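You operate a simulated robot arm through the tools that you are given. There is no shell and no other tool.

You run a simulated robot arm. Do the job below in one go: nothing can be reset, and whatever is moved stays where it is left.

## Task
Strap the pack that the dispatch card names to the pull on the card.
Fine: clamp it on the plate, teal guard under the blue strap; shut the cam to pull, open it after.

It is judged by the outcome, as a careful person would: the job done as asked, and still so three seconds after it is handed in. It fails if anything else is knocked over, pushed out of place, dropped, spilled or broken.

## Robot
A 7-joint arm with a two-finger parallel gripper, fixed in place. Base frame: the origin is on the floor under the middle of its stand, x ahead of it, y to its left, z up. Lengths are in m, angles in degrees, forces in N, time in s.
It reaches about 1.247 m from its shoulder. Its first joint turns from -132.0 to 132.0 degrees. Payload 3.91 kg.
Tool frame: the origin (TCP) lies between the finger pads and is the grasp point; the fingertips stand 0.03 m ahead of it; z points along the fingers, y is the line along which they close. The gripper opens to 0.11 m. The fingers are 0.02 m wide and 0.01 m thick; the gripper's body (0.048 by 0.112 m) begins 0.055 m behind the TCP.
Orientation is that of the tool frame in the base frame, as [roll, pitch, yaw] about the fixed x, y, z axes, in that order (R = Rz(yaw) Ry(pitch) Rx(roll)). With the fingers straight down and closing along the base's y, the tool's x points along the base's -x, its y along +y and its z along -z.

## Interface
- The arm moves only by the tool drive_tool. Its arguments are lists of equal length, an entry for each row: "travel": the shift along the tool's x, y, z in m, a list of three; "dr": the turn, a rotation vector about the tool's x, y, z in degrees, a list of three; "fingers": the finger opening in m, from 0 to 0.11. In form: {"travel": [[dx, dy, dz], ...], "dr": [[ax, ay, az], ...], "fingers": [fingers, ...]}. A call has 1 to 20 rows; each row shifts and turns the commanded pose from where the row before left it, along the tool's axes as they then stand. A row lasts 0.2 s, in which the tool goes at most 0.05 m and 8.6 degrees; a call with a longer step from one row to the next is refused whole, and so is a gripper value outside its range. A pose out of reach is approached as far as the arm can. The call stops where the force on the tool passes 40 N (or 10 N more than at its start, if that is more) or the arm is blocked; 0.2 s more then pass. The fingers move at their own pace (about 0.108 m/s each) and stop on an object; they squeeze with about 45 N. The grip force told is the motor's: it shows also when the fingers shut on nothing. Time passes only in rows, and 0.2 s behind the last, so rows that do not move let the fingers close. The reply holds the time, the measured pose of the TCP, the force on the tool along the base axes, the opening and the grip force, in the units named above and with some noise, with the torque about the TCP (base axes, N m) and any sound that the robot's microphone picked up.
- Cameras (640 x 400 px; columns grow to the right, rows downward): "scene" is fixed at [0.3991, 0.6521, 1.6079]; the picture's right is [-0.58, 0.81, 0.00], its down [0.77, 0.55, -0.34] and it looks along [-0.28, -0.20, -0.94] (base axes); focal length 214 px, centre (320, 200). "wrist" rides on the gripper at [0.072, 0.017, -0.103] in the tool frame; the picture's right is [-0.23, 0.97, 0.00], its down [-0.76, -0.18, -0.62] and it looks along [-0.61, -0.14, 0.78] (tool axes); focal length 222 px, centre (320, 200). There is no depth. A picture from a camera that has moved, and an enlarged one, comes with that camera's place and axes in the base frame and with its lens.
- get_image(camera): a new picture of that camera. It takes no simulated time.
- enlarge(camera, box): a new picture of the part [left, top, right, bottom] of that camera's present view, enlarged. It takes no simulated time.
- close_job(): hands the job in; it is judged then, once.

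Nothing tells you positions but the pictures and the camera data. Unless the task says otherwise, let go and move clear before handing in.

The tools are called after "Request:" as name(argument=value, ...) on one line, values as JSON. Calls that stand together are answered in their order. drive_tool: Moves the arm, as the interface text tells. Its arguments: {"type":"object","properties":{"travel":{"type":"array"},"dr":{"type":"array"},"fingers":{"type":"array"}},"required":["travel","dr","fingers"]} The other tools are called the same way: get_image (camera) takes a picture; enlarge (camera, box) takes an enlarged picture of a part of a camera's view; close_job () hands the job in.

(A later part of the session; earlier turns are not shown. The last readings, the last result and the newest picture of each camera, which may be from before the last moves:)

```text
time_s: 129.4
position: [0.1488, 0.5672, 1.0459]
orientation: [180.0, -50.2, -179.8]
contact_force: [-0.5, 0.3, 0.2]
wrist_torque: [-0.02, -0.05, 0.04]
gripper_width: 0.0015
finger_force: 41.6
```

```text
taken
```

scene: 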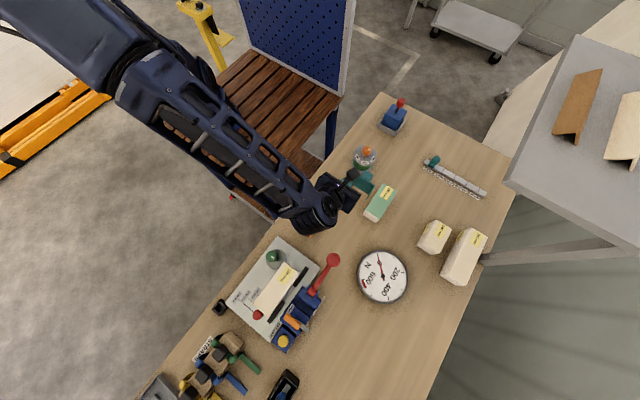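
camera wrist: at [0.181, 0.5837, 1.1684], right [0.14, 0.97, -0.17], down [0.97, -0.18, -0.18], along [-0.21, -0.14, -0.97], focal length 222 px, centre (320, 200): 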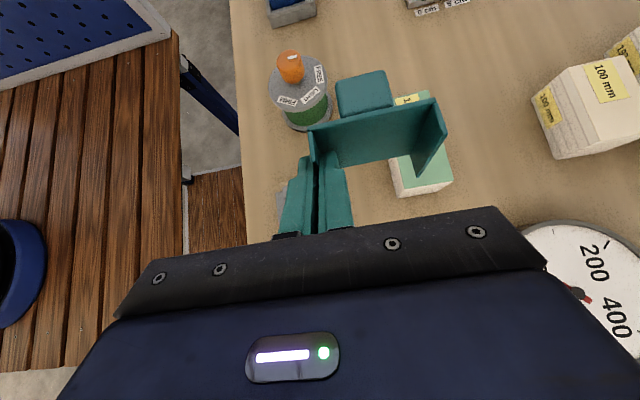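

The guard should now be upright on end, with the knob pointing -x. I'm checking its attitude before lowering.

Request:
enlarge(camera="scene", box=[320, 150, 400, 220])

Request:
enlarge(camera="wrist", box=[260, 40, 470, 220])

```text
5.71 times, centred on (360, 185) of scene
camera zoom: at [0.3991, 0.6521, 1.6079], right [-0.58, 0.81, 0.0], down [0.77, 0.55, -0.34], along [-0.28, -0.2, -0.94], focal length 1226 px, centre (91, 286)
```

zoom: 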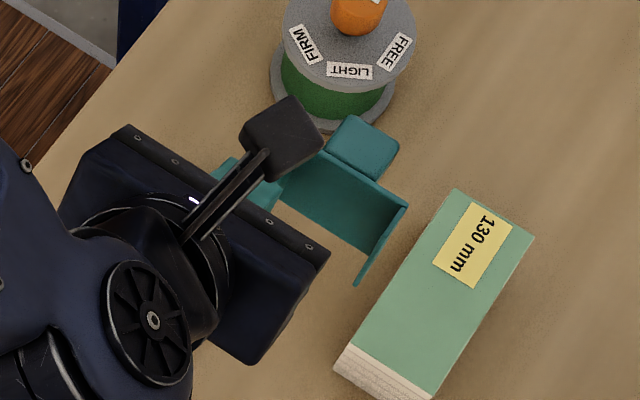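

```text
2.22 times, centred on (365, 130) of wrist
camera zoom: at [0.181, 0.5837, 1.1684], right [0.14, 0.97, -0.17], down [0.97, -0.18, -0.18], along [-0.21, -0.14, -0.97], focal length 494 px, centre (220, 356)
```

zoom: 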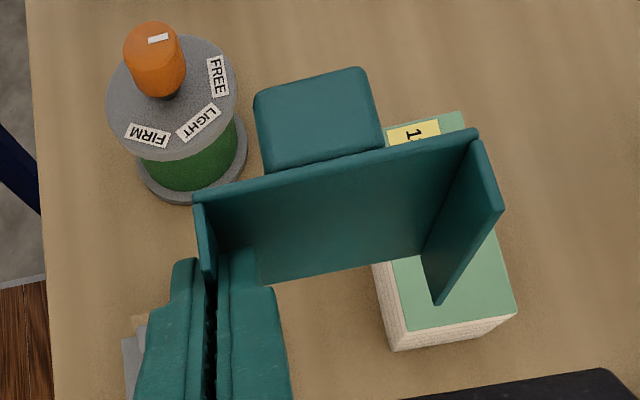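

The plate is upright, the knob points -x, and there's about 13 mm clearance to the 130 mm pack. I'm lowering it toward the bench.

Request:
drive_tool(travel=[[-0.023, -0.003, 0.0192], [-0.0307, 0, 0.0256], [-0.0307, 0, 0.0256], [-0.023, 0, 0.0192], [-0.0077, 0, 0.0064], [0, 0, 0]], dr=[[0, 0, 0], [0, 0, 0], [0, 0, 0], [0, 0, 0], [0, 0, 0], [0, 0, 0]], fingers=[0.0, 0.0, 0.0, 0.0, 0.0, 0.0])

Request:
get_image(camera="wrist")

Request:
enlarge(camera="scene", box=[320, 150, 400, 220])

```text
time_s: 130.8
position: [0.1489, 0.5624, 0.8976]
orientation: [179.9, -50.0, -180.0]
contact_force: [-0.5, 0.5, -0.1]
wrist_torque: [-0.02, -0.01, 0.01]
gripper_width: 0.0016
finger_force: 41.9
```

```text
taken
camera wrist: at [0.1816, 0.5802, 1.0186], right [0.15, 0.97, -0.17], down [0.97, -0.18, -0.18], along [-0.21, -0.14, -0.97], focal length 222 px, centre (320, 200)
```

wrist: 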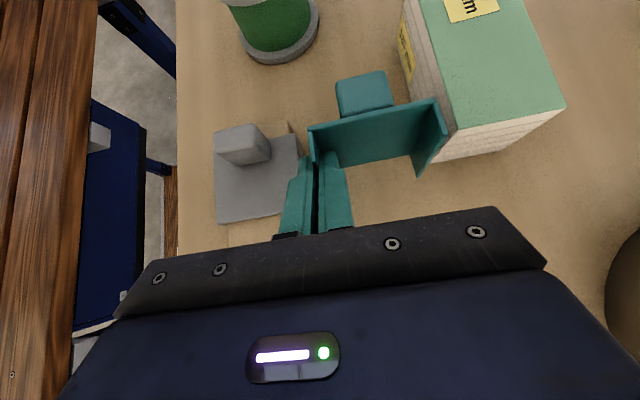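

```text
5.71 times, centred on (360, 185) of scene
camera zoom: at [0.3991, 0.6521, 1.6079], right [-0.58, 0.81, 0.0], down [0.77, 0.55, -0.34], along [-0.28, -0.2, -0.94], focal length 1226 px, centre (91, 286)
```

zoom: 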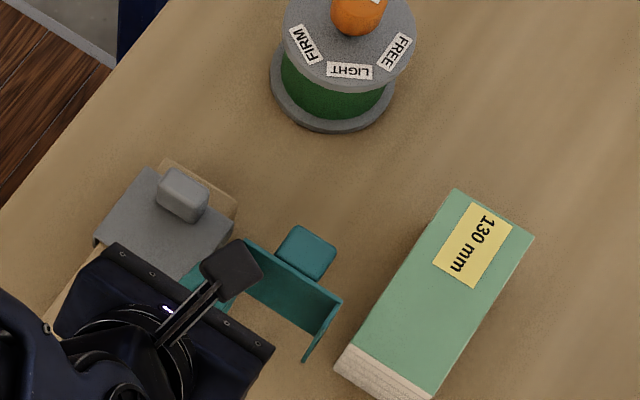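

Clear of the 130 mm pack and the grey guard. I'm lowering the rest of the way until it touches the bench.

Request:
drive_tool(travel=[[-0.0115, 0, 0.0096], [-0.0038, 0, 0.0032], [-0.0023, 0, 0.0019], [-0.0023, 0, 0.0019], [0, 0, 0]], dr=[[0, 0, 0], [0, 0, 0], [0, 0, 0], [0, 0, 0], [0, 0, 0]], fingers=[0.0, 0.0, 0.0, 0.0, 0.0])

```text
time_s: 132.0
position: [0.1493, 0.5643, 0.8726]
orientation: [179.7, -50.0, -179.7]
contact_force: [2.4, -0.9, 27.7]
wrist_torque: [0.12, 0.77, 0.03]
gripper_width: 0.0017
finger_force: 41.6
```

It's touching the bench. I'll ease up about 1 mm, open slowly, and check that it stands.

Request:
drive_tool(travel=[[0.0008, 0, -0.0006], [0, 0, 0], [0, 0, 0], [0, 0, 0]], dr=[[0, 0, 0], [0, 0, 0], [0, 0, 0], [0, 0, 0]], fingers=[0.0, 0.008, 0.016, 0.022])

Request:
enlarge(camera="wrist", box=[260, 40, 470, 220])

Request:
enlarge(camera="scene", box=[320, 150, 400, 220])

```text
time_s: 133.0
position: [0.15, 0.5651, 0.872]
orientation: [179.9, -50.1, 179.9]
contact_force: [0.4, 2.1, -0.9]
wrist_torque: [0.06, -0.01, -0.05]
gripper_width: 0.0209
finger_force: 0.1
```

```text
2.22 times, centred on (365, 130) of wrist
camera zoom: at [0.1818, 0.5806, 0.9933], right [0.15, 0.97, -0.17], down [0.97, -0.18, -0.18], along [-0.21, -0.14, -0.97], focal length 494 px, centre (220, 356)
```

zoom: 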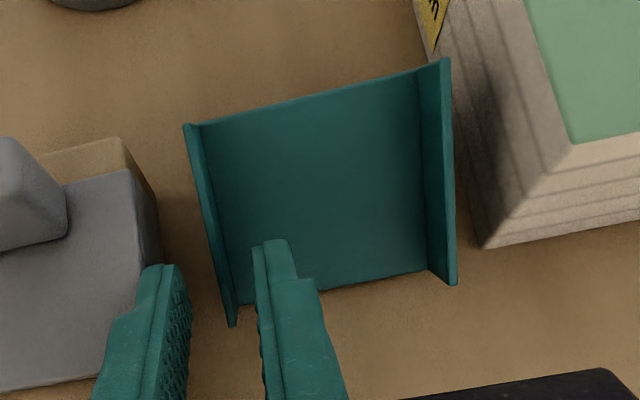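

```text
5.71 times, centred on (360, 185) of scene
camera zoom: at [0.3991, 0.6521, 1.6079], right [-0.58, 0.81, 0.0], down [0.77, 0.55, -0.34], along [-0.28, -0.2, -0.94], focal length 1226 px, centre (91, 286)
```

zoom: 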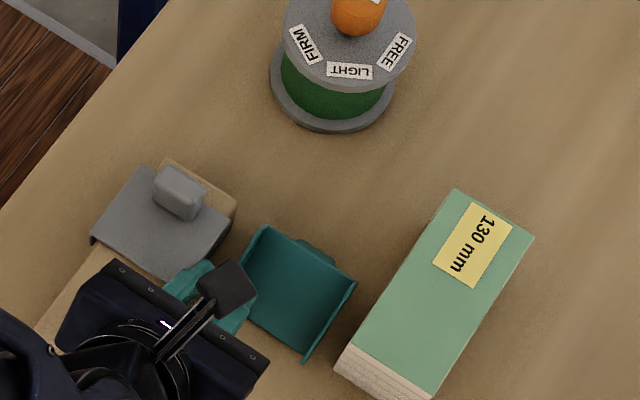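

The guard's heavy knob made it topple back onto its knob; it's lying upside down here in the open, and nothing else fell. I'll back the fingers out and take a good look before trying a better way of turning it.

Request:
drive_tool(travel=[[0, 0.002, -0.03], [0, 0, -0.04], [0, 0, -0.04], [0.03, 0, -0.025], [0, 0, 0]], dr=[[0, 0, 0], [0, 0, 0], [0, 0, 0], [0, 0, 0], [0, 0, 0]], fingers=[0.02, 0.02, 0.02, 0.02, 0.02])

Request:
get_image(camera="wrist")

Request:
enlarge(camera="scene", box=[320, 150, 400, 220])

Request:
enlarge(camera="scene", box=[340, 175, 380, 215])

```text
time_s: 134.2
position: [0.2345, 0.5654, 0.9823]
orientation: [179.9, -50.0, -179.9]
contact_force: [-0.4, -0.2, -0.6]
wrist_torque: [0.0, -0.01, -0.03]
gripper_width: 0.0199
finger_force: 0.0
```

```text
taken
camera wrist: at [0.2664, 0.5821, 1.1032], right [0.15, 0.97, -0.17], down [0.97, -0.18, -0.18], along [-0.21, -0.14, -0.97], focal length 222 px, centre (320, 200)
```

wrist: 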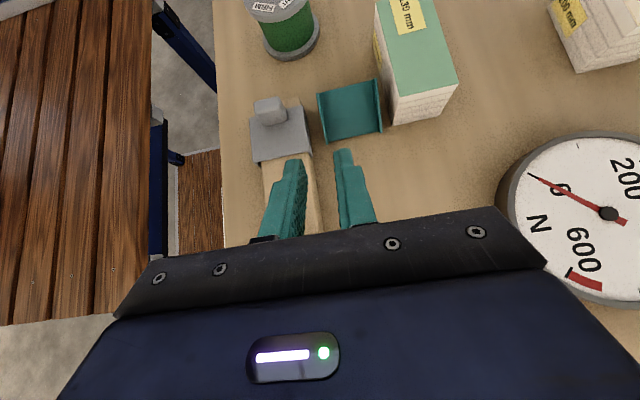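

```text
5.71 times, centred on (360, 185) of scene
camera zoom: at [0.3991, 0.6521, 1.6079], right [-0.58, 0.81, 0.0], down [0.77, 0.55, -0.34], along [-0.28, -0.2, -0.94], focal length 1226 px, centre (91, 286)
```

zoom: 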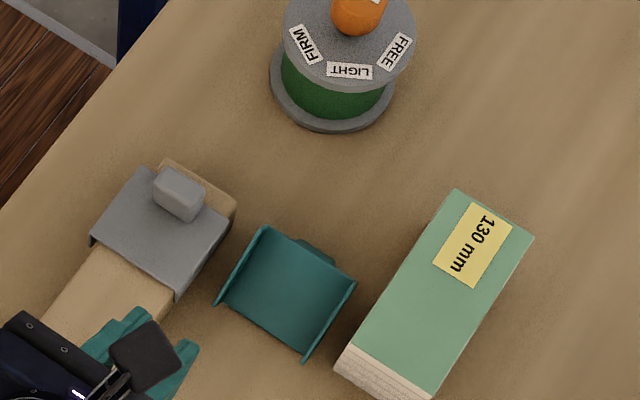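

```text
10.00 times, centred on (360, 195) of scene
camera zoom: at [0.3991, 0.6521, 1.6079], right [-0.58, 0.81, 0.0], down [0.77, 0.55, -0.34], along [-0.28, -0.2, -0.94], focal length 2145 px, centre (-80, 250)
```

zoom: 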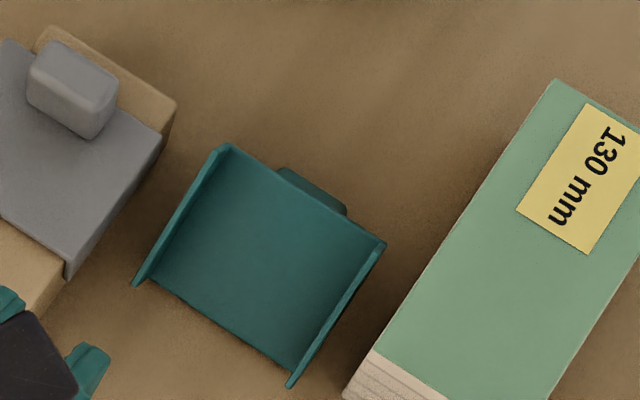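

The guard lies upside down at about x 0.07–0.137, y 0.564–0.633, square to the axes. I'll bring the tool vertical, grip its -y lip again with a narrow opening (the grey guard is close), and move it to the wider free area where the 150 mm pack was.

Request:
drive_tool(travel=[[0.02, 0, -0.02], [0, 0, 0], [0, 0, 0], [0, 0, 0], [0, 0, 0], [0, 0, 0], [0, 0, 0], [0, 0, 0], [0.04, 0, 0], [0.04, 0, 0], [0.04, 0, 0], [0, 0, 0]], dr=[[0, 0, 0], [0, -8, 0], [0, -8, 0], [0, -8, 0], [0, -8, 0], [0, -8, 0], [0, -8, 0], [0, -2, 0], [0, 0, 0], [0, 0, 0], [0, 0, 0], [0, 0, 0]], fingers=[0.012, 0.012, 0.012, 0.012, 0.012, 0.012, 0.012, 0.012, 0.012, 0.012, 0.012, 0.012])

Request:
get_image(camera="wrist")

Request:
enlarge(camera="wrist", box=[230, 20, 430, 200])

```text
time_s: 136.8
position: [0.116, 0.5654, 1.0103]
orientation: [180.0, -0.1, -180.0]
contact_force: [-0.4, -0.2, 0.3]
wrist_torque: [0.04, 0.02, 0.02]
gripper_width: 0.0122
finger_force: 0.0
```

```text
taken
camera wrist: at [0.0429, 0.5815, 1.1132], right [0.23, 0.97, 0.0], down [0.76, -0.18, 0.62], along [0.61, -0.14, -0.78], focal length 222 px, centre (320, 200)
```

wrist: 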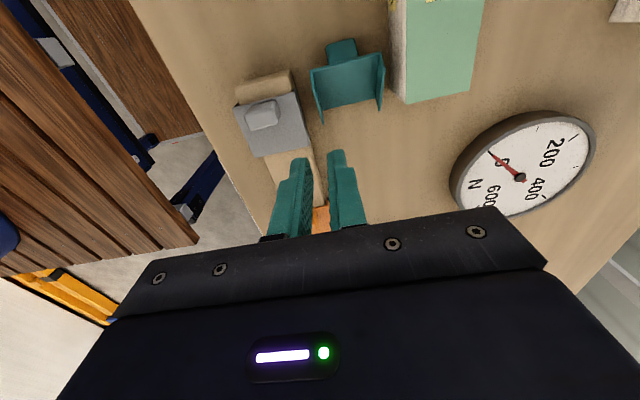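

```text
2.22 times, centred on (330, 110) of wrist
camera zoom: at [0.0429, 0.5815, 1.1132], right [0.23, 0.97, 0.0], down [0.76, -0.18, 0.62], along [0.61, -0.14, -0.78], focal length 494 px, centre (298, 400)
```

zoom: 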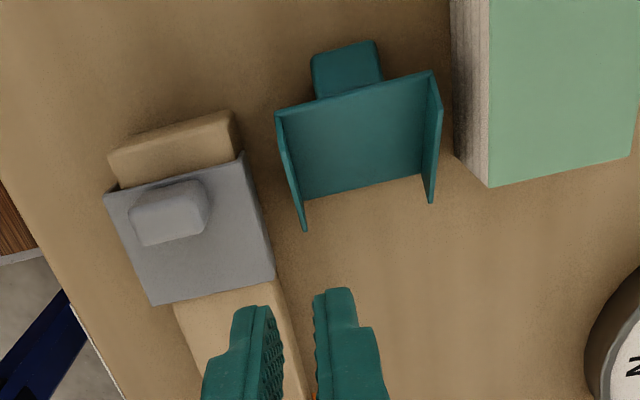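

The -y lip is at y≈0.5637 and the grey guard's edge at y≈0.545, so the narrow opening fits with about 3 mm to spare. I'm descending onto the lip.

Request:
drive_tool(travel=[[0.004, -0.0009, 0.03], [0, 0, 0.04], [0, 0, 0.03], [0, 0, 0]], dr=[[0, 0, 0], [0, 0, 0], [0, 0, 0], [0, 0, 0]], fingers=[0.012, 0.012, 0.012, 0.012])

Request:
enlarge(camera="wrist", box=[230, 60, 410, 220])

```text
time_s: 137.8
position: [0.1124, 0.5639, 0.9094]
orientation: [180.0, 0.0, 180.0]
contact_force: [0.4, 0.6, 0.5]
wrist_torque: [0.0, -0.02, -0.03]
gripper_width: 0.0115
finger_force: 0.1
```

```text
2.50 times, centred on (320, 140) of wrist
camera zoom: at [0.0395, 0.5804, 1.0127], right [0.23, 0.97, 0.0], down [0.76, -0.18, 0.62], along [0.61, -0.14, -0.78], focal length 555 px, centre (320, 350)
```

zoom: 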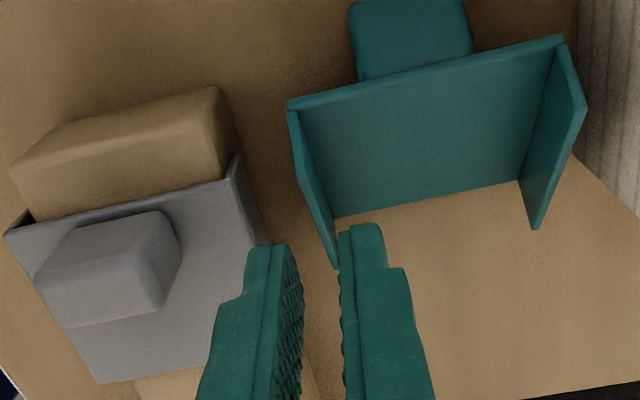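

The lip lies between the fingertips. I'm descending the last 4 cm slowly and closing.

Request:
drive_tool(travel=[[0, 0.0005, 0.015], [0, 0, 0.012], [0, 0, 0.008], [0, 0, 0.003], [0, 0, 0]], dr=[[0, 0, 0], [0, 0, 0], [0, 0, 0], [0, 0, 0], [0, 0, 0]], fingers=[0.012, 0.012, 0.012, 0.012, 0.012])

Request:
enlarge(camera="wrist", box=[230, 60, 410, 220])

```text
time_s: 139.0
position: [0.111, 0.5646, 0.8726]
orientation: [-179.9, 0.0, -179.8]
contact_force: [1.2, -0.4, 5.7]
wrist_torque: [0.02, -0.01, -0.01]
gripper_width: 0.012
finger_force: 0.1
```

```text
2.50 times, centred on (320, 140) of wrist
camera zoom: at [0.0388, 0.582, 0.9751], right [0.23, 0.97, 0.0], down [0.76, -0.18, 0.62], along [0.61, -0.14, -0.78], focal length 555 px, centre (320, 350)
```

zoom: 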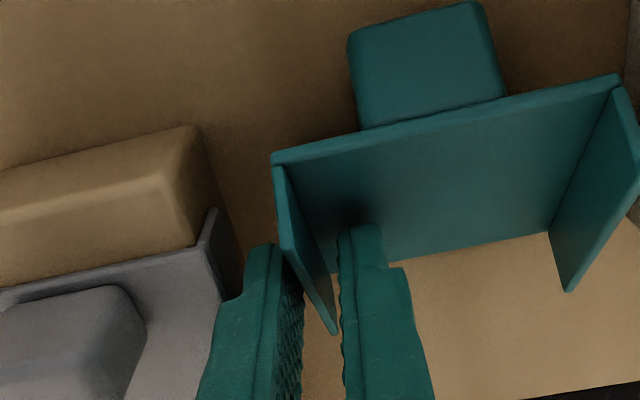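

The inner finger just touches the plate. I'm raising 2 mm and closing on the lip.

Request:
drive_tool(travel=[[0, 0, -0.0025], [0, 0, 0], [0, 0, 0], [0, 0, -0.01], [0, 0, -0.02], [0, 0, -0.03], [0, 0, 0]], dr=[[0, 0, 0], [0, 0, 0], [0, 0, 0], [0, 0, 0], [0, 0, 0], [0, 0, 0], [0, 0, 0]], fingers=[0.0, 0.0, 0.0, 0.0, 0.0, 0.0, 0.0])

Request:
enlarge(camera="wrist", box=[230, 60, 410, 220])

Request:
enlarge(camera="scene", box=[320, 150, 400, 220])

```text
time_s: 140.6
position: [0.1113, 0.565, 0.9349]
orientation: [180.0, 0.0, 180.0]
contact_force: [-1.2, 0.0, 0.5]
wrist_torque: [-0.02, -0.02, -0.02]
gripper_width: 0.0014
finger_force: 41.9
```

```text
2.50 times, centred on (320, 140) of wrist
camera zoom: at [0.0387, 0.5823, 1.0375], right [0.23, 0.97, 0.0], down [0.76, -0.18, 0.62], along [0.61, -0.14, -0.78], focal length 555 px, centre (320, 350)
```

zoom: 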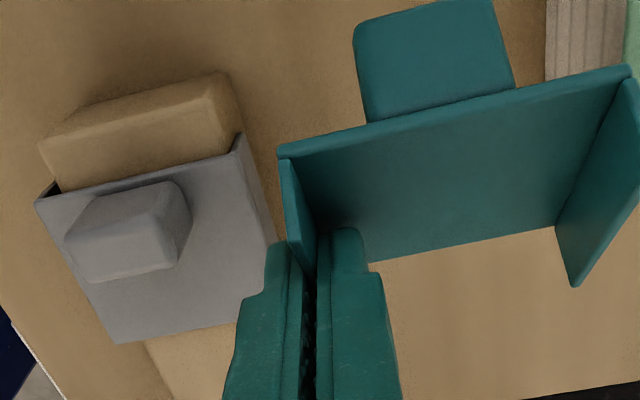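

```text
5.71 times, centred on (360, 185) of scene
camera zoom: at [0.3991, 0.6521, 1.6079], right [-0.58, 0.81, 0.0], down [0.77, 0.55, -0.34], along [-0.28, -0.2, -0.94], focal length 1226 px, centre (91, 286)
```

zoom: 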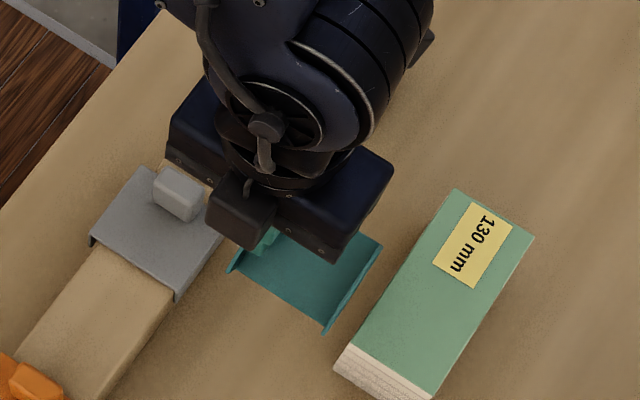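

The lip is held. I'll move the guard to roomier bench space at about (0.205, 0.62) and set it down as it lies, so I can regrip it across both lips with a leaning tool and turn it over properly.

Request:
drive_tool(travel=[[0, 0, -0.04], [-0.032, 0.007, 0], [-0.032, 0.007, 0], [-0.03, 0.007, 0], [0, 0, 0.03], [0, 0, 0.03], [0, 0, 0.03], [0, 0, 0.007], [0, 0, 0.003], [0, 0, 0]], dr=[[0, 0, 0], [0, 0, 0], [0, 0, 0], [0, 0, 0], [0, 0, 0], [0, 0, 0], [0, 0, 0], [0, 0, 0], [0, 0, 0], [0, 0, 0]], fingers=[0.0, 0.0, 0.0, 0.0, 0.0, 0.0, 0.0, 0.0, 0.0, 0.0])

Request:
get_image(camera="wrist")

```text
time_s: 142.8
position: [0.206, 0.5868, 0.8742]
orientation: [-179.9, -0.1, 179.9]
contact_force: [-0.6, -0.3, 0.1]
wrist_torque: [0.01, 0.01, 0.01]
gripper_width: 0.0017
finger_force: 41.3
```

```text
taken
camera wrist: at [0.1331, 0.6027, 0.9775], right [0.23, 0.97, 0.0], down [0.76, -0.18, 0.62], along [0.61, -0.14, -0.78], focal length 222 px, centre (320, 200)
```

wrist: 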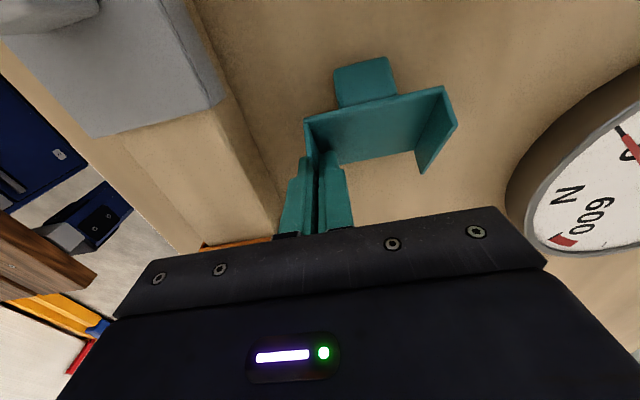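

Almost down. I'm lowering until contact, then releasing.

Request:
drive_tool(travel=[[0, 0, 0.002], [0, 0, 0.0015], [0, 0, 0]], dr=[[0, 0, 0], [0, 0, 0], [0, 0, 0]], fingers=[0.0, 0.0, 0.0])

```text
time_s: 143.6
position: [0.2056, 0.5866, 0.873]
orientation: [179.9, 0.0, -179.9]
contact_force: [1.0, -3.0, 15.0]
wrist_torque: [0.03, 0.13, 0.05]
gripper_width: 0.0015
finger_force: 41.8
```

Request:
drive_tool(travel=[[0, 0, -0.001], [0, 0, 0], [0, 0, -0.015], [0, 0, -0.03], [0, 0, -0.04], [0, 0, 0]], dr=[[0, 0, 0], [0, 0, 0], [0, 0, 0], [0, 0, 0], [0, 0, 0], [0, 0, 0]], fingers=[0.016, 0.016, 0.016, 0.03, 0.06, 0.09])

Request:
get_image(camera="wrist")

Request:
enlarge(camera="wrist", box=[260, 40, 460, 200])

Request:
enlarge(camera="scene", box=[310, 170, 390, 250])

```text
time_s: 145.0
position: [0.206, 0.5868, 0.9557]
orientation: [180.0, 0.0, -179.9]
contact_force: [-0.3, -0.2, 0.6]
wrist_torque: [0.02, -0.02, 0.01]
gripper_width: 0.0898
finger_force: 0.0
```

```text
taken
camera wrist: at [0.133, 0.6033, 1.0596], right [0.23, 0.97, 0.0], down [0.76, -0.18, 0.62], along [0.61, -0.14, -0.78], focal length 222 px, centre (320, 200)
```

wrist: 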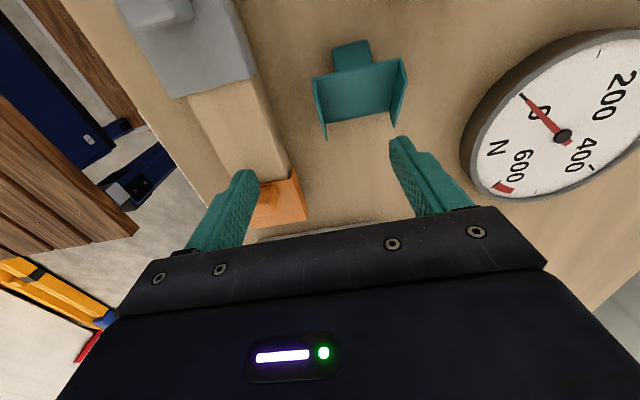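

```text
2.50 times, centred on (360, 120) of wrist
camera zoom: at [0.133, 0.6033, 1.0596], right [0.23, 0.97, 0.0], down [0.76, -0.18, 0.62], along [0.61, -0.14, -0.78], focal length 555 px, centre (220, 400)
```

zoom: 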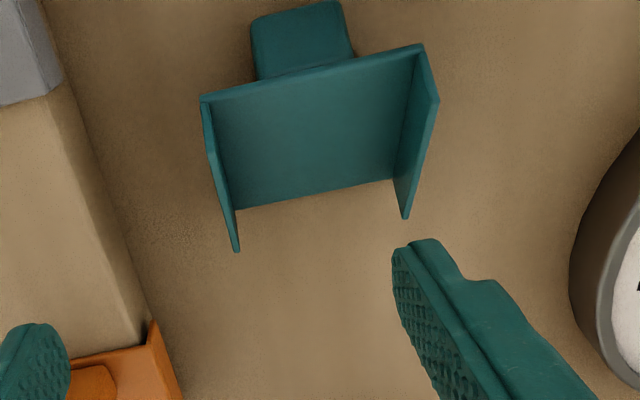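

```text
5.00 times, centred on (350, 210) of scene
camera zoom: at [0.3991, 0.6521, 1.6079], right [-0.58, 0.81, 0.0], down [0.77, 0.55, -0.34], along [-0.28, -0.2, -0.94], focal length 1072 px, centre (170, 150)
```

zoom: 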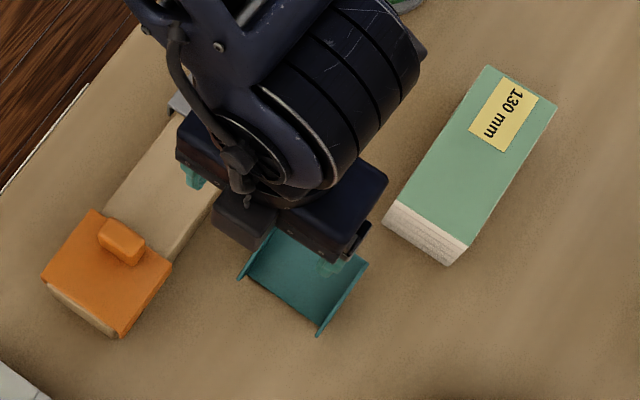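

The guard sits upside down at y 0.589–0.659, x≈0.17–0.23. I'll lean the tool 30° (gripper toward -x), then straddle both lips from outside and grip across them.

Request:
drive_tool(travel=[[0, 0.019, 0], [0, 0.018, 0], [0, 0, 0], [0, 0, 0], [0, 0, 0], [0, 0, 0], [0.02, 0, 0.028], [0, 0, 0]], dr=[[0, 0, 0], [0, 0, 0], [0, -8, 0], [0, -8, 0], [0, -8, 0], [0, -6, 0], [0, 0, 0], [0, 0, 0]], fingers=[0.09, 0.09, 0.09, 0.09, 0.09, 0.09, 0.09, 0.09])

Request:
get_image(camera="wrist")

Request:
enlarge(camera="scene", box=[310, 150, 410, 250])

```text
time_s: 146.8
position: [0.203, 0.6233, 0.923]
orientation: [179.9, 30.0, 180.0]
contact_force: [0.0, 1.0, 0.1]
wrist_torque: [0.01, -0.01, 0.0]
gripper_width: 0.09
finger_force: 0.0
```

```text
taken
camera wrist: at [0.0875, 0.6398, 0.9755], right [0.2, 0.97, 0.11], down [0.35, -0.18, 0.92], along [0.92, -0.14, -0.37], focal length 222 px, centre (320, 200)
```

wrist: 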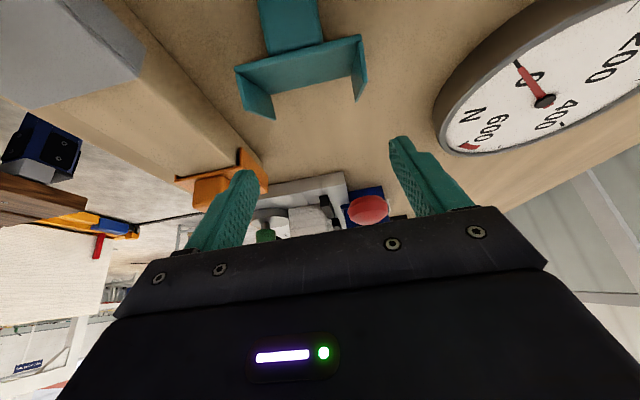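

```text
4.00 times, centred on (360, 200) of scene
camera zoom: at [0.3991, 0.6521, 1.6079], right [-0.58, 0.81, 0.0], down [0.77, 0.55, -0.34], along [-0.28, -0.2, -0.94], focal length 858 px, centre (160, 200)
```

zoom: 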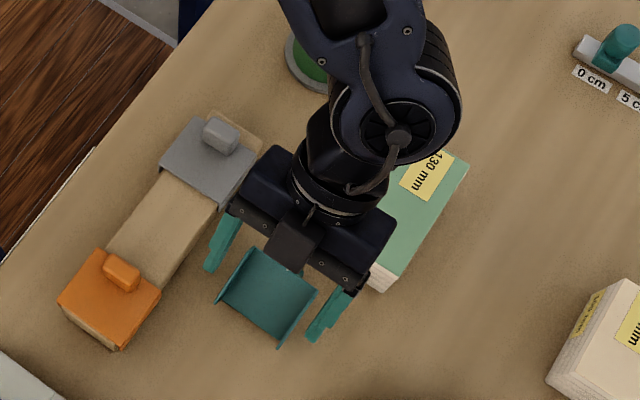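

The fingers straddle the guard. I'm lowering along the lean to the lips' mid-height and closing.

Request:
drive_tool(travel=[[0.0196, 0, 0.028], [0.012, 0, 0.017], [0.0075, 0, 0.0105], [0, 0, 0]], dr=[[0, 0, 0], [0, 0, 0], [0, 0, 0], [0, 0, 0]], fingers=[0.09, 0.09, 0.09, 0.09])

Request:
get_image(camera="wrist")

```text
time_s: 147.8
position: [0.1969, 0.6227, 0.8547]
orientation: [-180.0, 29.9, -180.0]
contact_force: [-0.6, 0.0, 0.6]
wrist_torque: [-0.02, -0.01, 0.02]
gripper_width: 0.09
finger_force: 0.0
```

```text
taken
camera wrist: at [0.0818, 0.6399, 0.9082], right [0.2, 0.97, 0.11], down [0.35, -0.18, 0.92], along [0.92, -0.14, -0.37], focal length 222 px, centre (320, 200)
```

wrist: 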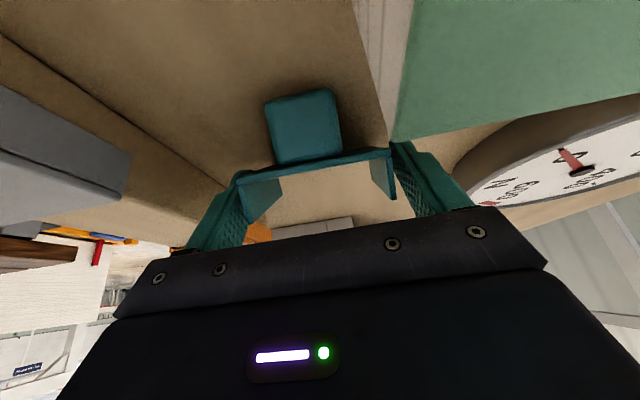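

The fingers are on both sides of the guard. I'm closing across the lips.

Request:
drive_tool(travel=[[0, 0, 0], [0, 0, 0], [0, 0, 0], [0, 0, 0]], dr=[[0, 0, 0], [0, 0, 0], [0, 0, 0], [0, 0, 0]], fingers=[0.075, 0.06, 0.05, 0.05])

Request:
get_image(camera="wrist")

Request:
enlarge(camera="scene", box=[310, 170, 390, 250])

```text
time_s: 148.8
position: [0.197, 0.6222, 0.8543]
orientation: [180.0, 30.1, -180.0]
contact_force: [-0.4, 0.5, 0.4]
wrist_torque: [-0.02, -0.03, 0.01]
gripper_width: 0.0711
finger_force: 45.5
```

```text
taken
camera wrist: at [0.0819, 0.6399, 0.9084], right [0.2, 0.97, 0.11], down [0.35, -0.18, 0.92], along [0.92, -0.14, -0.37], focal length 222 px, centre (320, 200)
```

wrist: 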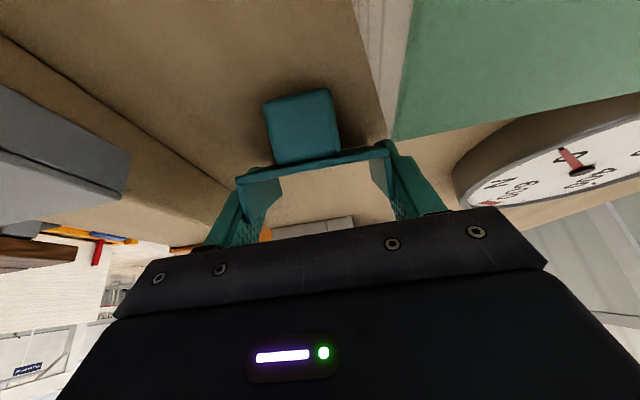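

```text
5.00 times, centred on (350, 210) of scene
camera zoom: at [0.3991, 0.6521, 1.6079], right [-0.58, 0.81, 0.0], down [0.77, 0.55, -0.34], along [-0.28, -0.2, -0.94], focal length 1072 px, centre (170, 150)
```

zoom: 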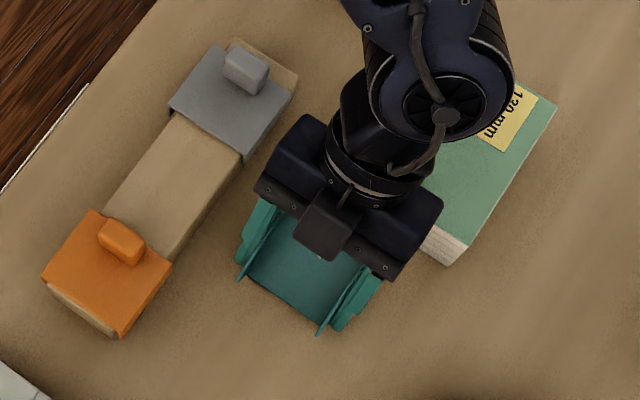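

Gripped across the lips (71 mm outer width). I'm lifting.

Request:
drive_tool(travel=[[-0.01, 0, -0.0173], [-0.02, 0, -0.0346], [-0.02, 0, -0.0346], [-0.02, 0, -0.0346], [0, 0, 0]], dr=[[0, 0, 0], [0, 0, 0], [0, 0, 0], [0, 0, 0], [0, 0, 0]], fingers=[0.05, 0.05, 0.05, 0.05, 0.05])

Request:
get_image(camera="wrist")

Request:
enlarge(camera="scene", box=[310, 160, 410, 260])

```text
time_s: 150.0
position: [0.1969, 0.6226, 0.9967]
orientation: [180.0, 30.0, -180.0]
contact_force: [0.2, -0.6, -0.4]
wrist_torque: [0.01, 0.01, -0.02]
gripper_width: 0.0713
finger_force: 44.7
```

```text
taken
camera wrist: at [0.0819, 0.6394, 1.0489], right [0.2, 0.97, 0.11], down [0.35, -0.18, 0.92], along [0.92, -0.14, -0.37], focal length 222 px, centre (320, 200)
```

wrist: 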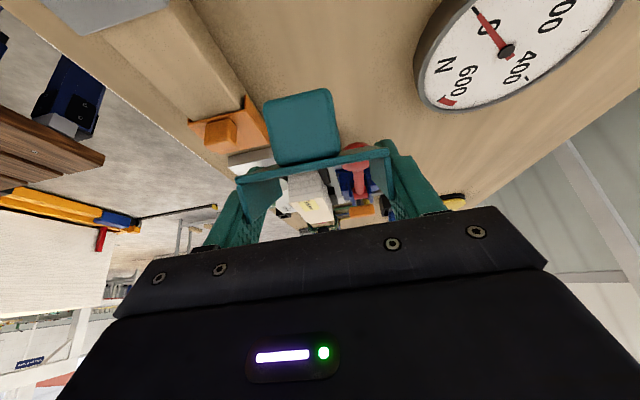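

```text
4.00 times, centred on (360, 210) of scene
camera zoom: at [0.3991, 0.6521, 1.6079], right [-0.58, 0.81, 0.0], down [0.77, 0.55, -0.34], along [-0.28, -0.2, -0.94], focal length 858 px, centre (160, 160)
```

zoom: 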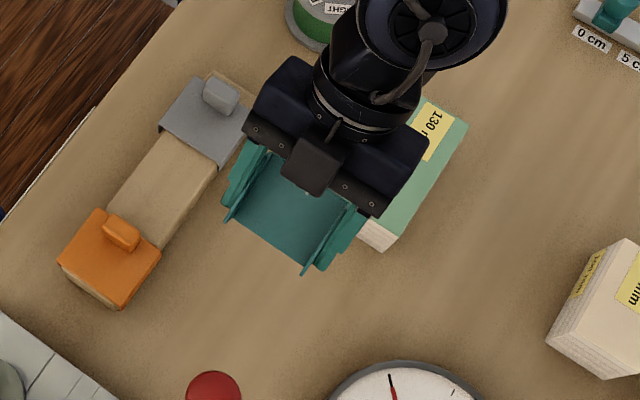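

Held firmly. Now I'll rotate the tool through about 105° about y, turning the guard knob-up.

Request:
drive_tool(travel=[[0, 0, 0], [0, 0, 0], [0, 0, 0], [0, 0, 0], [0, 0, 0], [0, 0, 0], [0, 0, 0], [0, 0, 0], [0, 0, 0], [0, 0, 0], [0, 0, 0], [0, 0, 0], [0, 0, 0], [0, 0, 0]], dr=[[0, 8, 0], [0, 8, 0], [0, 8, 0], [0, 8, 0], [0, 8, 0], [0, 8, 0], [0, 8, 0], [0, 8, 0], [0, 8, 0], [0, 8, 0], [0, 8, 0], [0, 8, 0], [0, 8, 0], [0, 2, 0]], fingers=[0.05, 0.05, 0.05, 0.05, 0.05, 0.05, 0.05, 0.05, 0.05, 0.05, 0.05, 0.05, 0.05, 0.05])

Request:
get_image(camera="wrist")

Request:
get_image(camera="scene")

Request:
enlarge(camera="scene", box=[310, 160, 410, 260])

```text
time_s: 153.0
position: [0.197, 0.6237, 0.995]
orientation: [179.9, -76.2, -179.9]
contact_force: [0.3, 0.4, -0.7]
wrist_torque: [-0.01, -0.02, 0.0]
gripper_width: 0.0711
finger_force: 44.9
```

```text
taken
camera wrist: at [0.2786, 0.6403, 1.0901], right [0.05, 0.97, -0.22], down [0.79, -0.18, -0.59], along [-0.61, -0.14, -0.78], focal length 222 px, centre (320, 200)
```

wrist: 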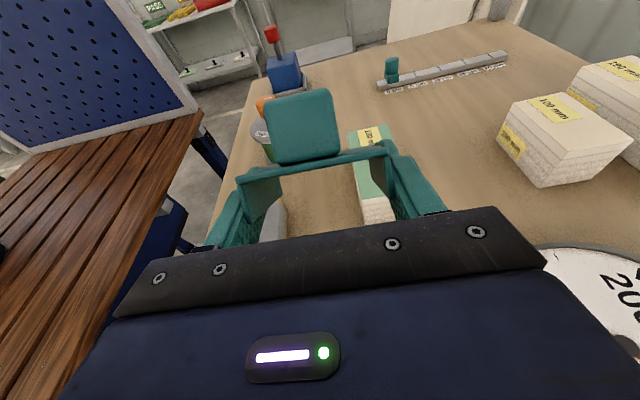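

```text
taken
```

scene: 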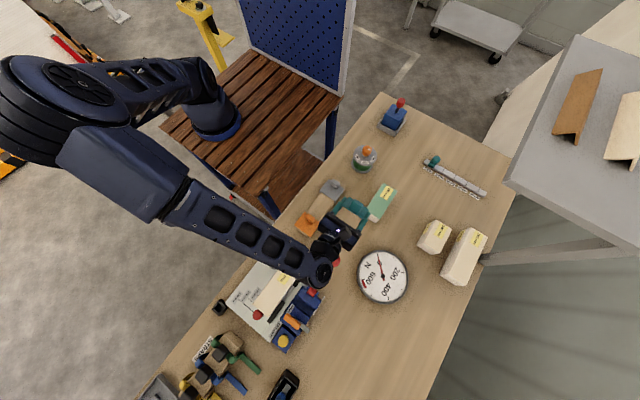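

```text
4.00 times, centred on (360, 210) of scene
camera zoom: at [0.3991, 0.6521, 1.6079], right [-0.58, 0.81, 0.0], down [0.77, 0.55, -0.34], along [-0.28, -0.2, -0.94], focal length 858 px, centre (160, 160)
```

zoom: 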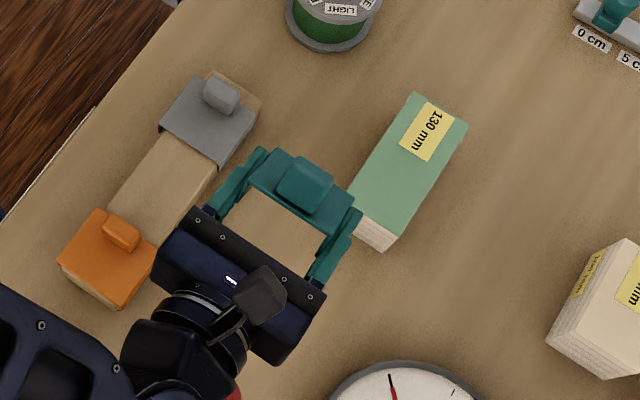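

The guard is now knob-up, held at about 45°. I'll carry it to the clear area at about (0.08, 0.787), where only the low dial lies on the gripper's side, and lower it there.

Request:
drive_tool(travel=[[0.0057, 0.0327, 0.0227], [0.0057, 0.0327, 0.0227], [0.0057, 0.0327, 0.0227], [0.0057, 0.0327, 0.0227], [0.0057, 0.0327, 0.0227], [0, 0, 0], [-0.0291, 0, 0.0073], [-0.0291, 0, 0.0073], [0, 0, 0]], dr=[[0, 0, 0], [0, 0, 0], [0, 0, 0], [0, 0, 0], [0, 0, 0], [0, 0, 0], [0, 0, 0], [0, 0, 0], [0, 0, 0]], fingers=[0.05, 0.05, 0.05, 0.05, 0.05, 0.05, 0.05, 0.05, 0.05])

Request:
get_image(camera="wrist")

Request:
get_image(camera="scene")

```text
time_s: 155.0
position: [0.0802, 0.7862, 0.9365]
orientation: [180.0, -75.9, -179.9]
contact_force: [0.4, 0.4, -0.5]
wrist_torque: [0.05, 0.01, 0.01]
gripper_width: 0.0711
finger_force: 44.9
```

```text
taken
camera wrist: at [0.1621, 0.8034, 1.0303], right [0.05, 0.97, -0.22], down [0.79, -0.18, -0.59], along [-0.61, -0.14, -0.78], focal length 222 px, centre (320, 200)
```

wrist: 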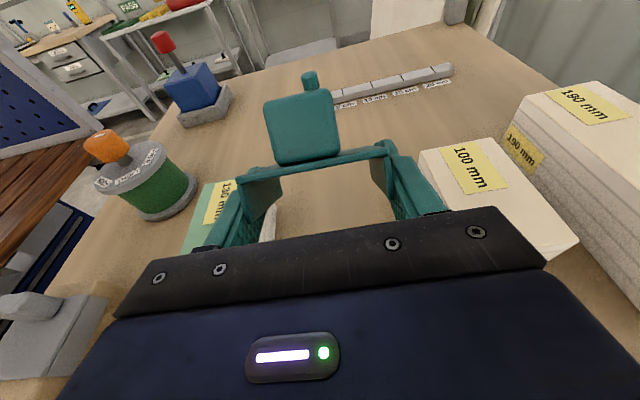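

```text
taken
```

scene: 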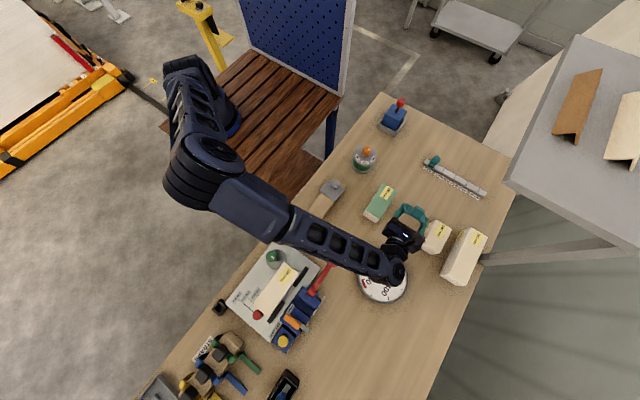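

I'll shift 3 cm further -x to keep clear of the dial, then lower gradually.

Request:
drive_tool(travel=[[0.0073, 0, 0.0291], [-0.0291, 0, 0.0073], [-0.0291, 0, 0.0073], [-0.0146, 0, 0.0037], [0, 0, 0]], dr=[[0, 0, 0], [0, 0, 0], [0, 0, 0], [0, 0, 0], [0, 0, 0]], fingers=[0.05, 0.05, 0.05, 0.05, 0.05])

Request:
get_image(camera="wrist")

Request:
enlarge(camera="scene", box=[370, 180, 450, 260])

```text
time_s: 156.2
position: [0.0484, 0.7868, 0.861]
orientation: [179.9, -75.9, -179.8]
contact_force: [0.3, -0.6, -0.1]
wrist_torque: [0.03, 0.02, -0.01]
gripper_width: 0.0712
finger_force: 44.9
```

```text
taken
camera wrist: at [0.1312, 0.804, 0.9552], right [0.05, 0.97, -0.22], down [0.79, -0.18, -0.59], along [-0.61, -0.14, -0.78], focal length 222 px, centre (320, 200)
```

wrist: 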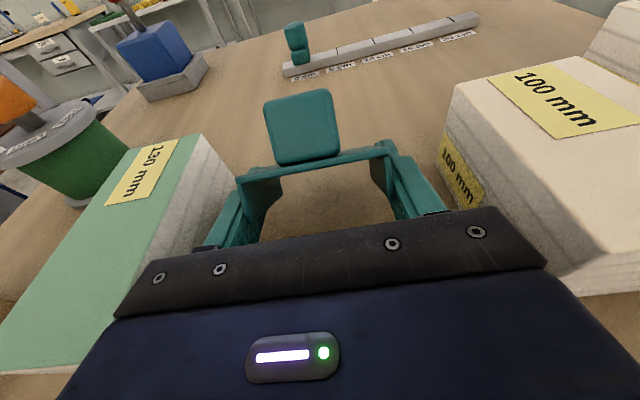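

```text
5.00 times, centred on (410, 220) of scene
camera zoom: at [0.3991, 0.6521, 1.6079], right [-0.58, 0.81, 0.0], down [0.77, 0.55, -0.34], along [-0.28, -0.2, -0.94], focal length 1072 px, centre (-130, 100)
```

zoom: 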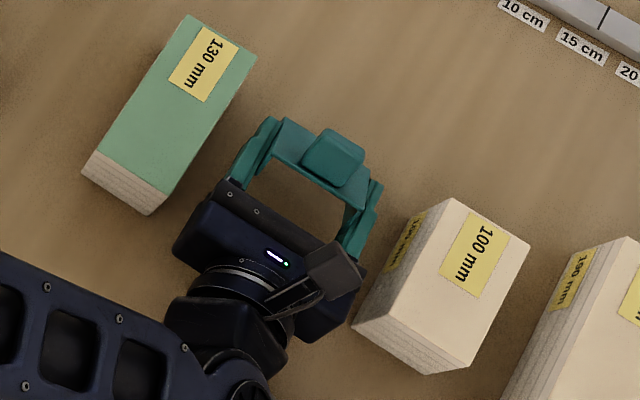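

Clear on both sides. I'm lowering in small steps to touch.

Request:
drive_tool(travel=[[-0.0058, 0, 0.0015], [-0.0029, 0, 0.0007], [-0.0019, 0, 0.0005], [0, 0, 0]], dr=[[0, 0, 0], [0, 0, 0], [0, 0, 0], [0, 0, 0]], fingers=[0.05, 0.05, 0.05, 0.05])

```text
time_s: 157.2
position: [0.0472, 0.7866, 0.8504]
orientation: [179.9, -76.0, -180.0]
contact_force: [1.0, -1.8, 5.1]
wrist_torque: [-0.18, -0.4, -0.08]
gripper_width: 0.0714
finger_force: 45.1
```

The torque suggests the contact may be behind the fingers rather than the guard. I'm checking the gripper's clearance to the dial and bench.

Request:
enlarge(camera="scene", box=[350, 200, 440, 310])

Request:
get_image(camera="wrist")

Request:
enlarge(camera="wrist", box=[180, 80, 460, 250])

```text
3.64 times, centred on (395, 255) of scene
camera zoom: at [0.3991, 0.6521, 1.6079], right [-0.58, 0.81, 0.0], down [0.77, 0.55, -0.34], along [-0.28, -0.2, -0.94], focal length 780 px, centre (47, 0)
```

zoom: 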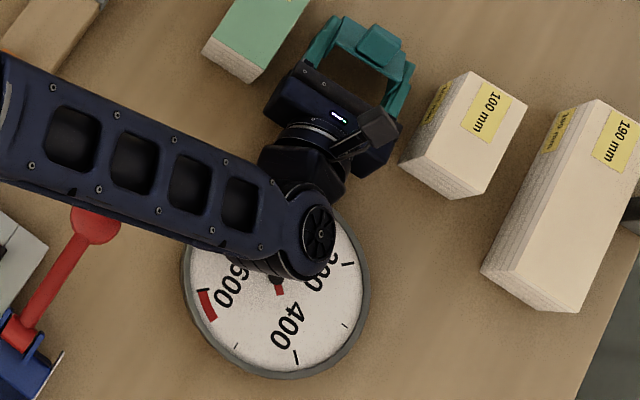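

```text
taken
camera wrist: at [0.1315, 0.8036, 0.9442], right [0.05, 0.97, -0.22], down [0.79, -0.18, -0.59], along [-0.61, -0.14, -0.78], focal length 222 px, centre (320, 200)
```

wrist: 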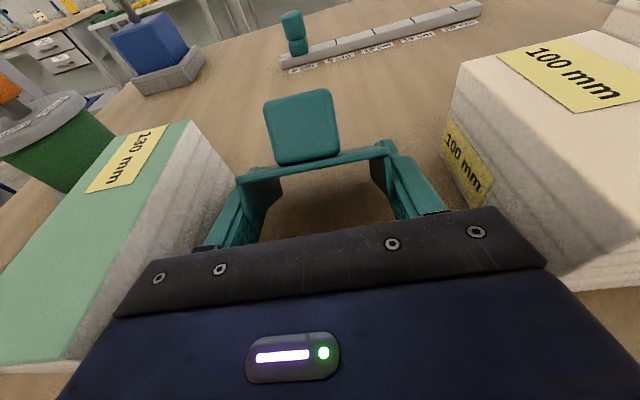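

```text
2.29 times, centred on (320, 165) of wrist
camera zoom: at [0.1315, 0.8036, 0.9442], right [0.05, 0.97, -0.22], down [0.79, -0.18, -0.59], along [-0.61, -0.14, -0.78], focal length 508 px, centre (320, 280)
```

zoom: 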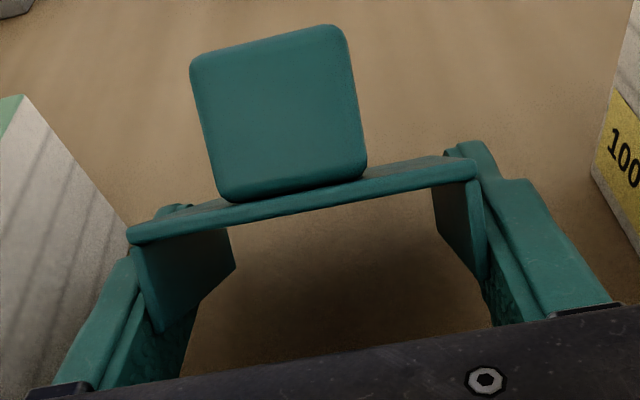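

The wrist is over the dial at this height. I'll raise at once and move farther -x, so the wrist hangs between the packs and not over the dial.

Request:
drive_tool(travel=[[0.0291, 0, -0.0073], [0.0291, 0, -0.0073], [0.0097, 0, 0.0388], [0.0097, 0, 0.0388], [0.0097, 0, 0.0388], [0.0097, 0, 0.0388], [0, 0, 0]], dr=[[0, 0, 0], [0, 0, 0], [0, 0, 0], [0, 0, 0], [0, 0, 0], [0, 0, 0], [0, 0, 0]], fingers=[0.05, 0.05, 0.05, 0.05, 0.05, 0.05, 0.05])

Request:
get_image(camera="scene")

Request:
get_image(camera="wrist")

Request:
enlarge(camera="scene", box=[340, 160, 480, 320])

```text
time_s: 158.8
position: [-0.1104, 0.7867, 0.9098]
orientation: [-179.9, -75.9, -180.0]
contact_force: [0.3, 0.0, -0.5]
wrist_torque: [-0.01, -0.01, -0.02]
gripper_width: 0.0712
finger_force: 44.8
```

```text
taken
```

scene: 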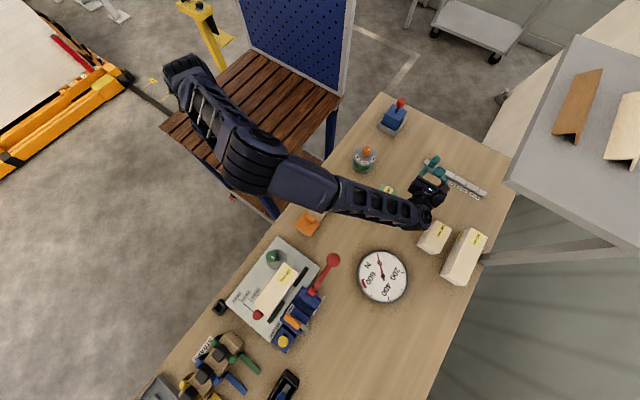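

```text
taken
camera wrist: at [-0.0285, 0.8042, 1.0042], right [0.05, 0.97, -0.22], down [0.79, -0.18, -0.59], along [-0.61, -0.14, -0.78], focal length 222 px, centre (320, 200)
```

wrist: 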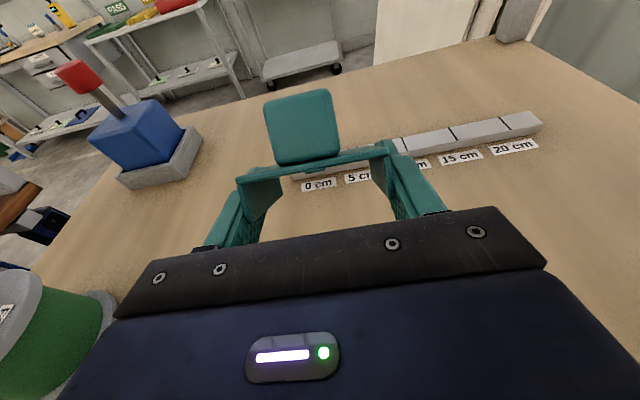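

```text
2.50 times, centred on (410, 240) of scene
camera zoom: at [0.3991, 0.6521, 1.6079], right [-0.58, 0.81, 0.0], down [0.77, 0.55, -0.34], along [-0.28, -0.2, -0.94], focal length 536 px, centre (95, 100)
```

zoom: 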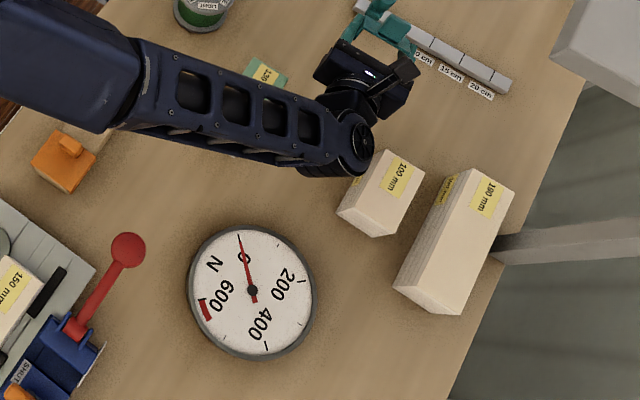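

The dial is untouched and still reads zero. Here the wrist hangs between the two packs. I'm lowering the guard to the bench at x≈-0.11.

Request:
drive_tool(travel=[[-0.0243, -0.005, 0.006], [-0.0194, 0, 0.0048], [-0.0058, 0, 0.0015], [-0.0039, 0, 0.001], [-0.0019, 0, 0.0005], [0, 0, 0]], dr=[[0, 0, 0], [0, 0, 0], [0, 0, 0], [0, 0, 0], [0, 0, 0], [0, 0, 0]], fingers=[0.05, 0.05, 0.05, 0.05, 0.05, 0.05])

Request:
enlarge(camera="scene", box=[370, 150, 470, 250])

```text
time_s: 160.2
position: [-0.1114, 0.7823, 0.8526]
orientation: [180.0, -76.0, -179.9]
contact_force: [-0.2, -0.9, -0.4]
wrist_torque: [0.03, -0.01, -0.01]
gripper_width: 0.0712
finger_force: 45.2
```

```text
4.00 times, centred on (420, 200) of scene
camera zoom: at [0.3991, 0.6521, 1.6079], right [-0.58, 0.81, 0.0], down [0.77, 0.55, -0.34], along [-0.28, -0.2, -0.94], focal length 858 px, centre (-80, 200)
```

zoom: 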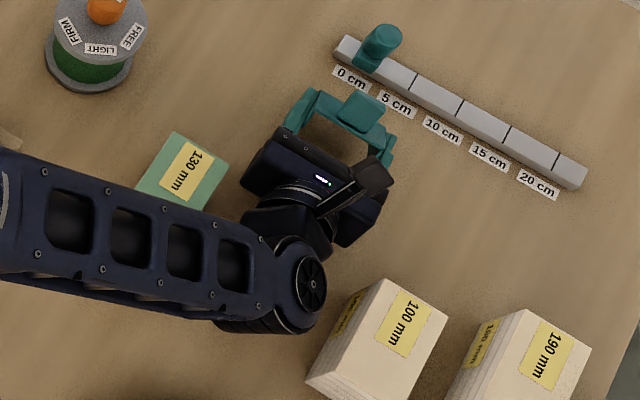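

Not touching yet, so I'm continuing down gently.

Request:
drive_tool(travel=[[-0.0019, 0, 0.0005], [-0.0019, 0, 0.0005], [-0.0019, 0, 0.0005], [0, 0, 0]], dr=[[0, 0, 0], [0, 0, 0], [0, 0, 0], [0, 0, 0]], fingers=[0.05, 0.05, 0.05, 0.05])

```text
time_s: 161.2
position: [-0.1114, 0.7807, 0.8502]
orientation: [179.3, -76.1, -179.3]
contact_force: [8.4, -10.1, 37.1]
wrist_torque: [-0.9, -2.84, -0.54]
gripper_width: 0.071
finger_force: 45.7
```

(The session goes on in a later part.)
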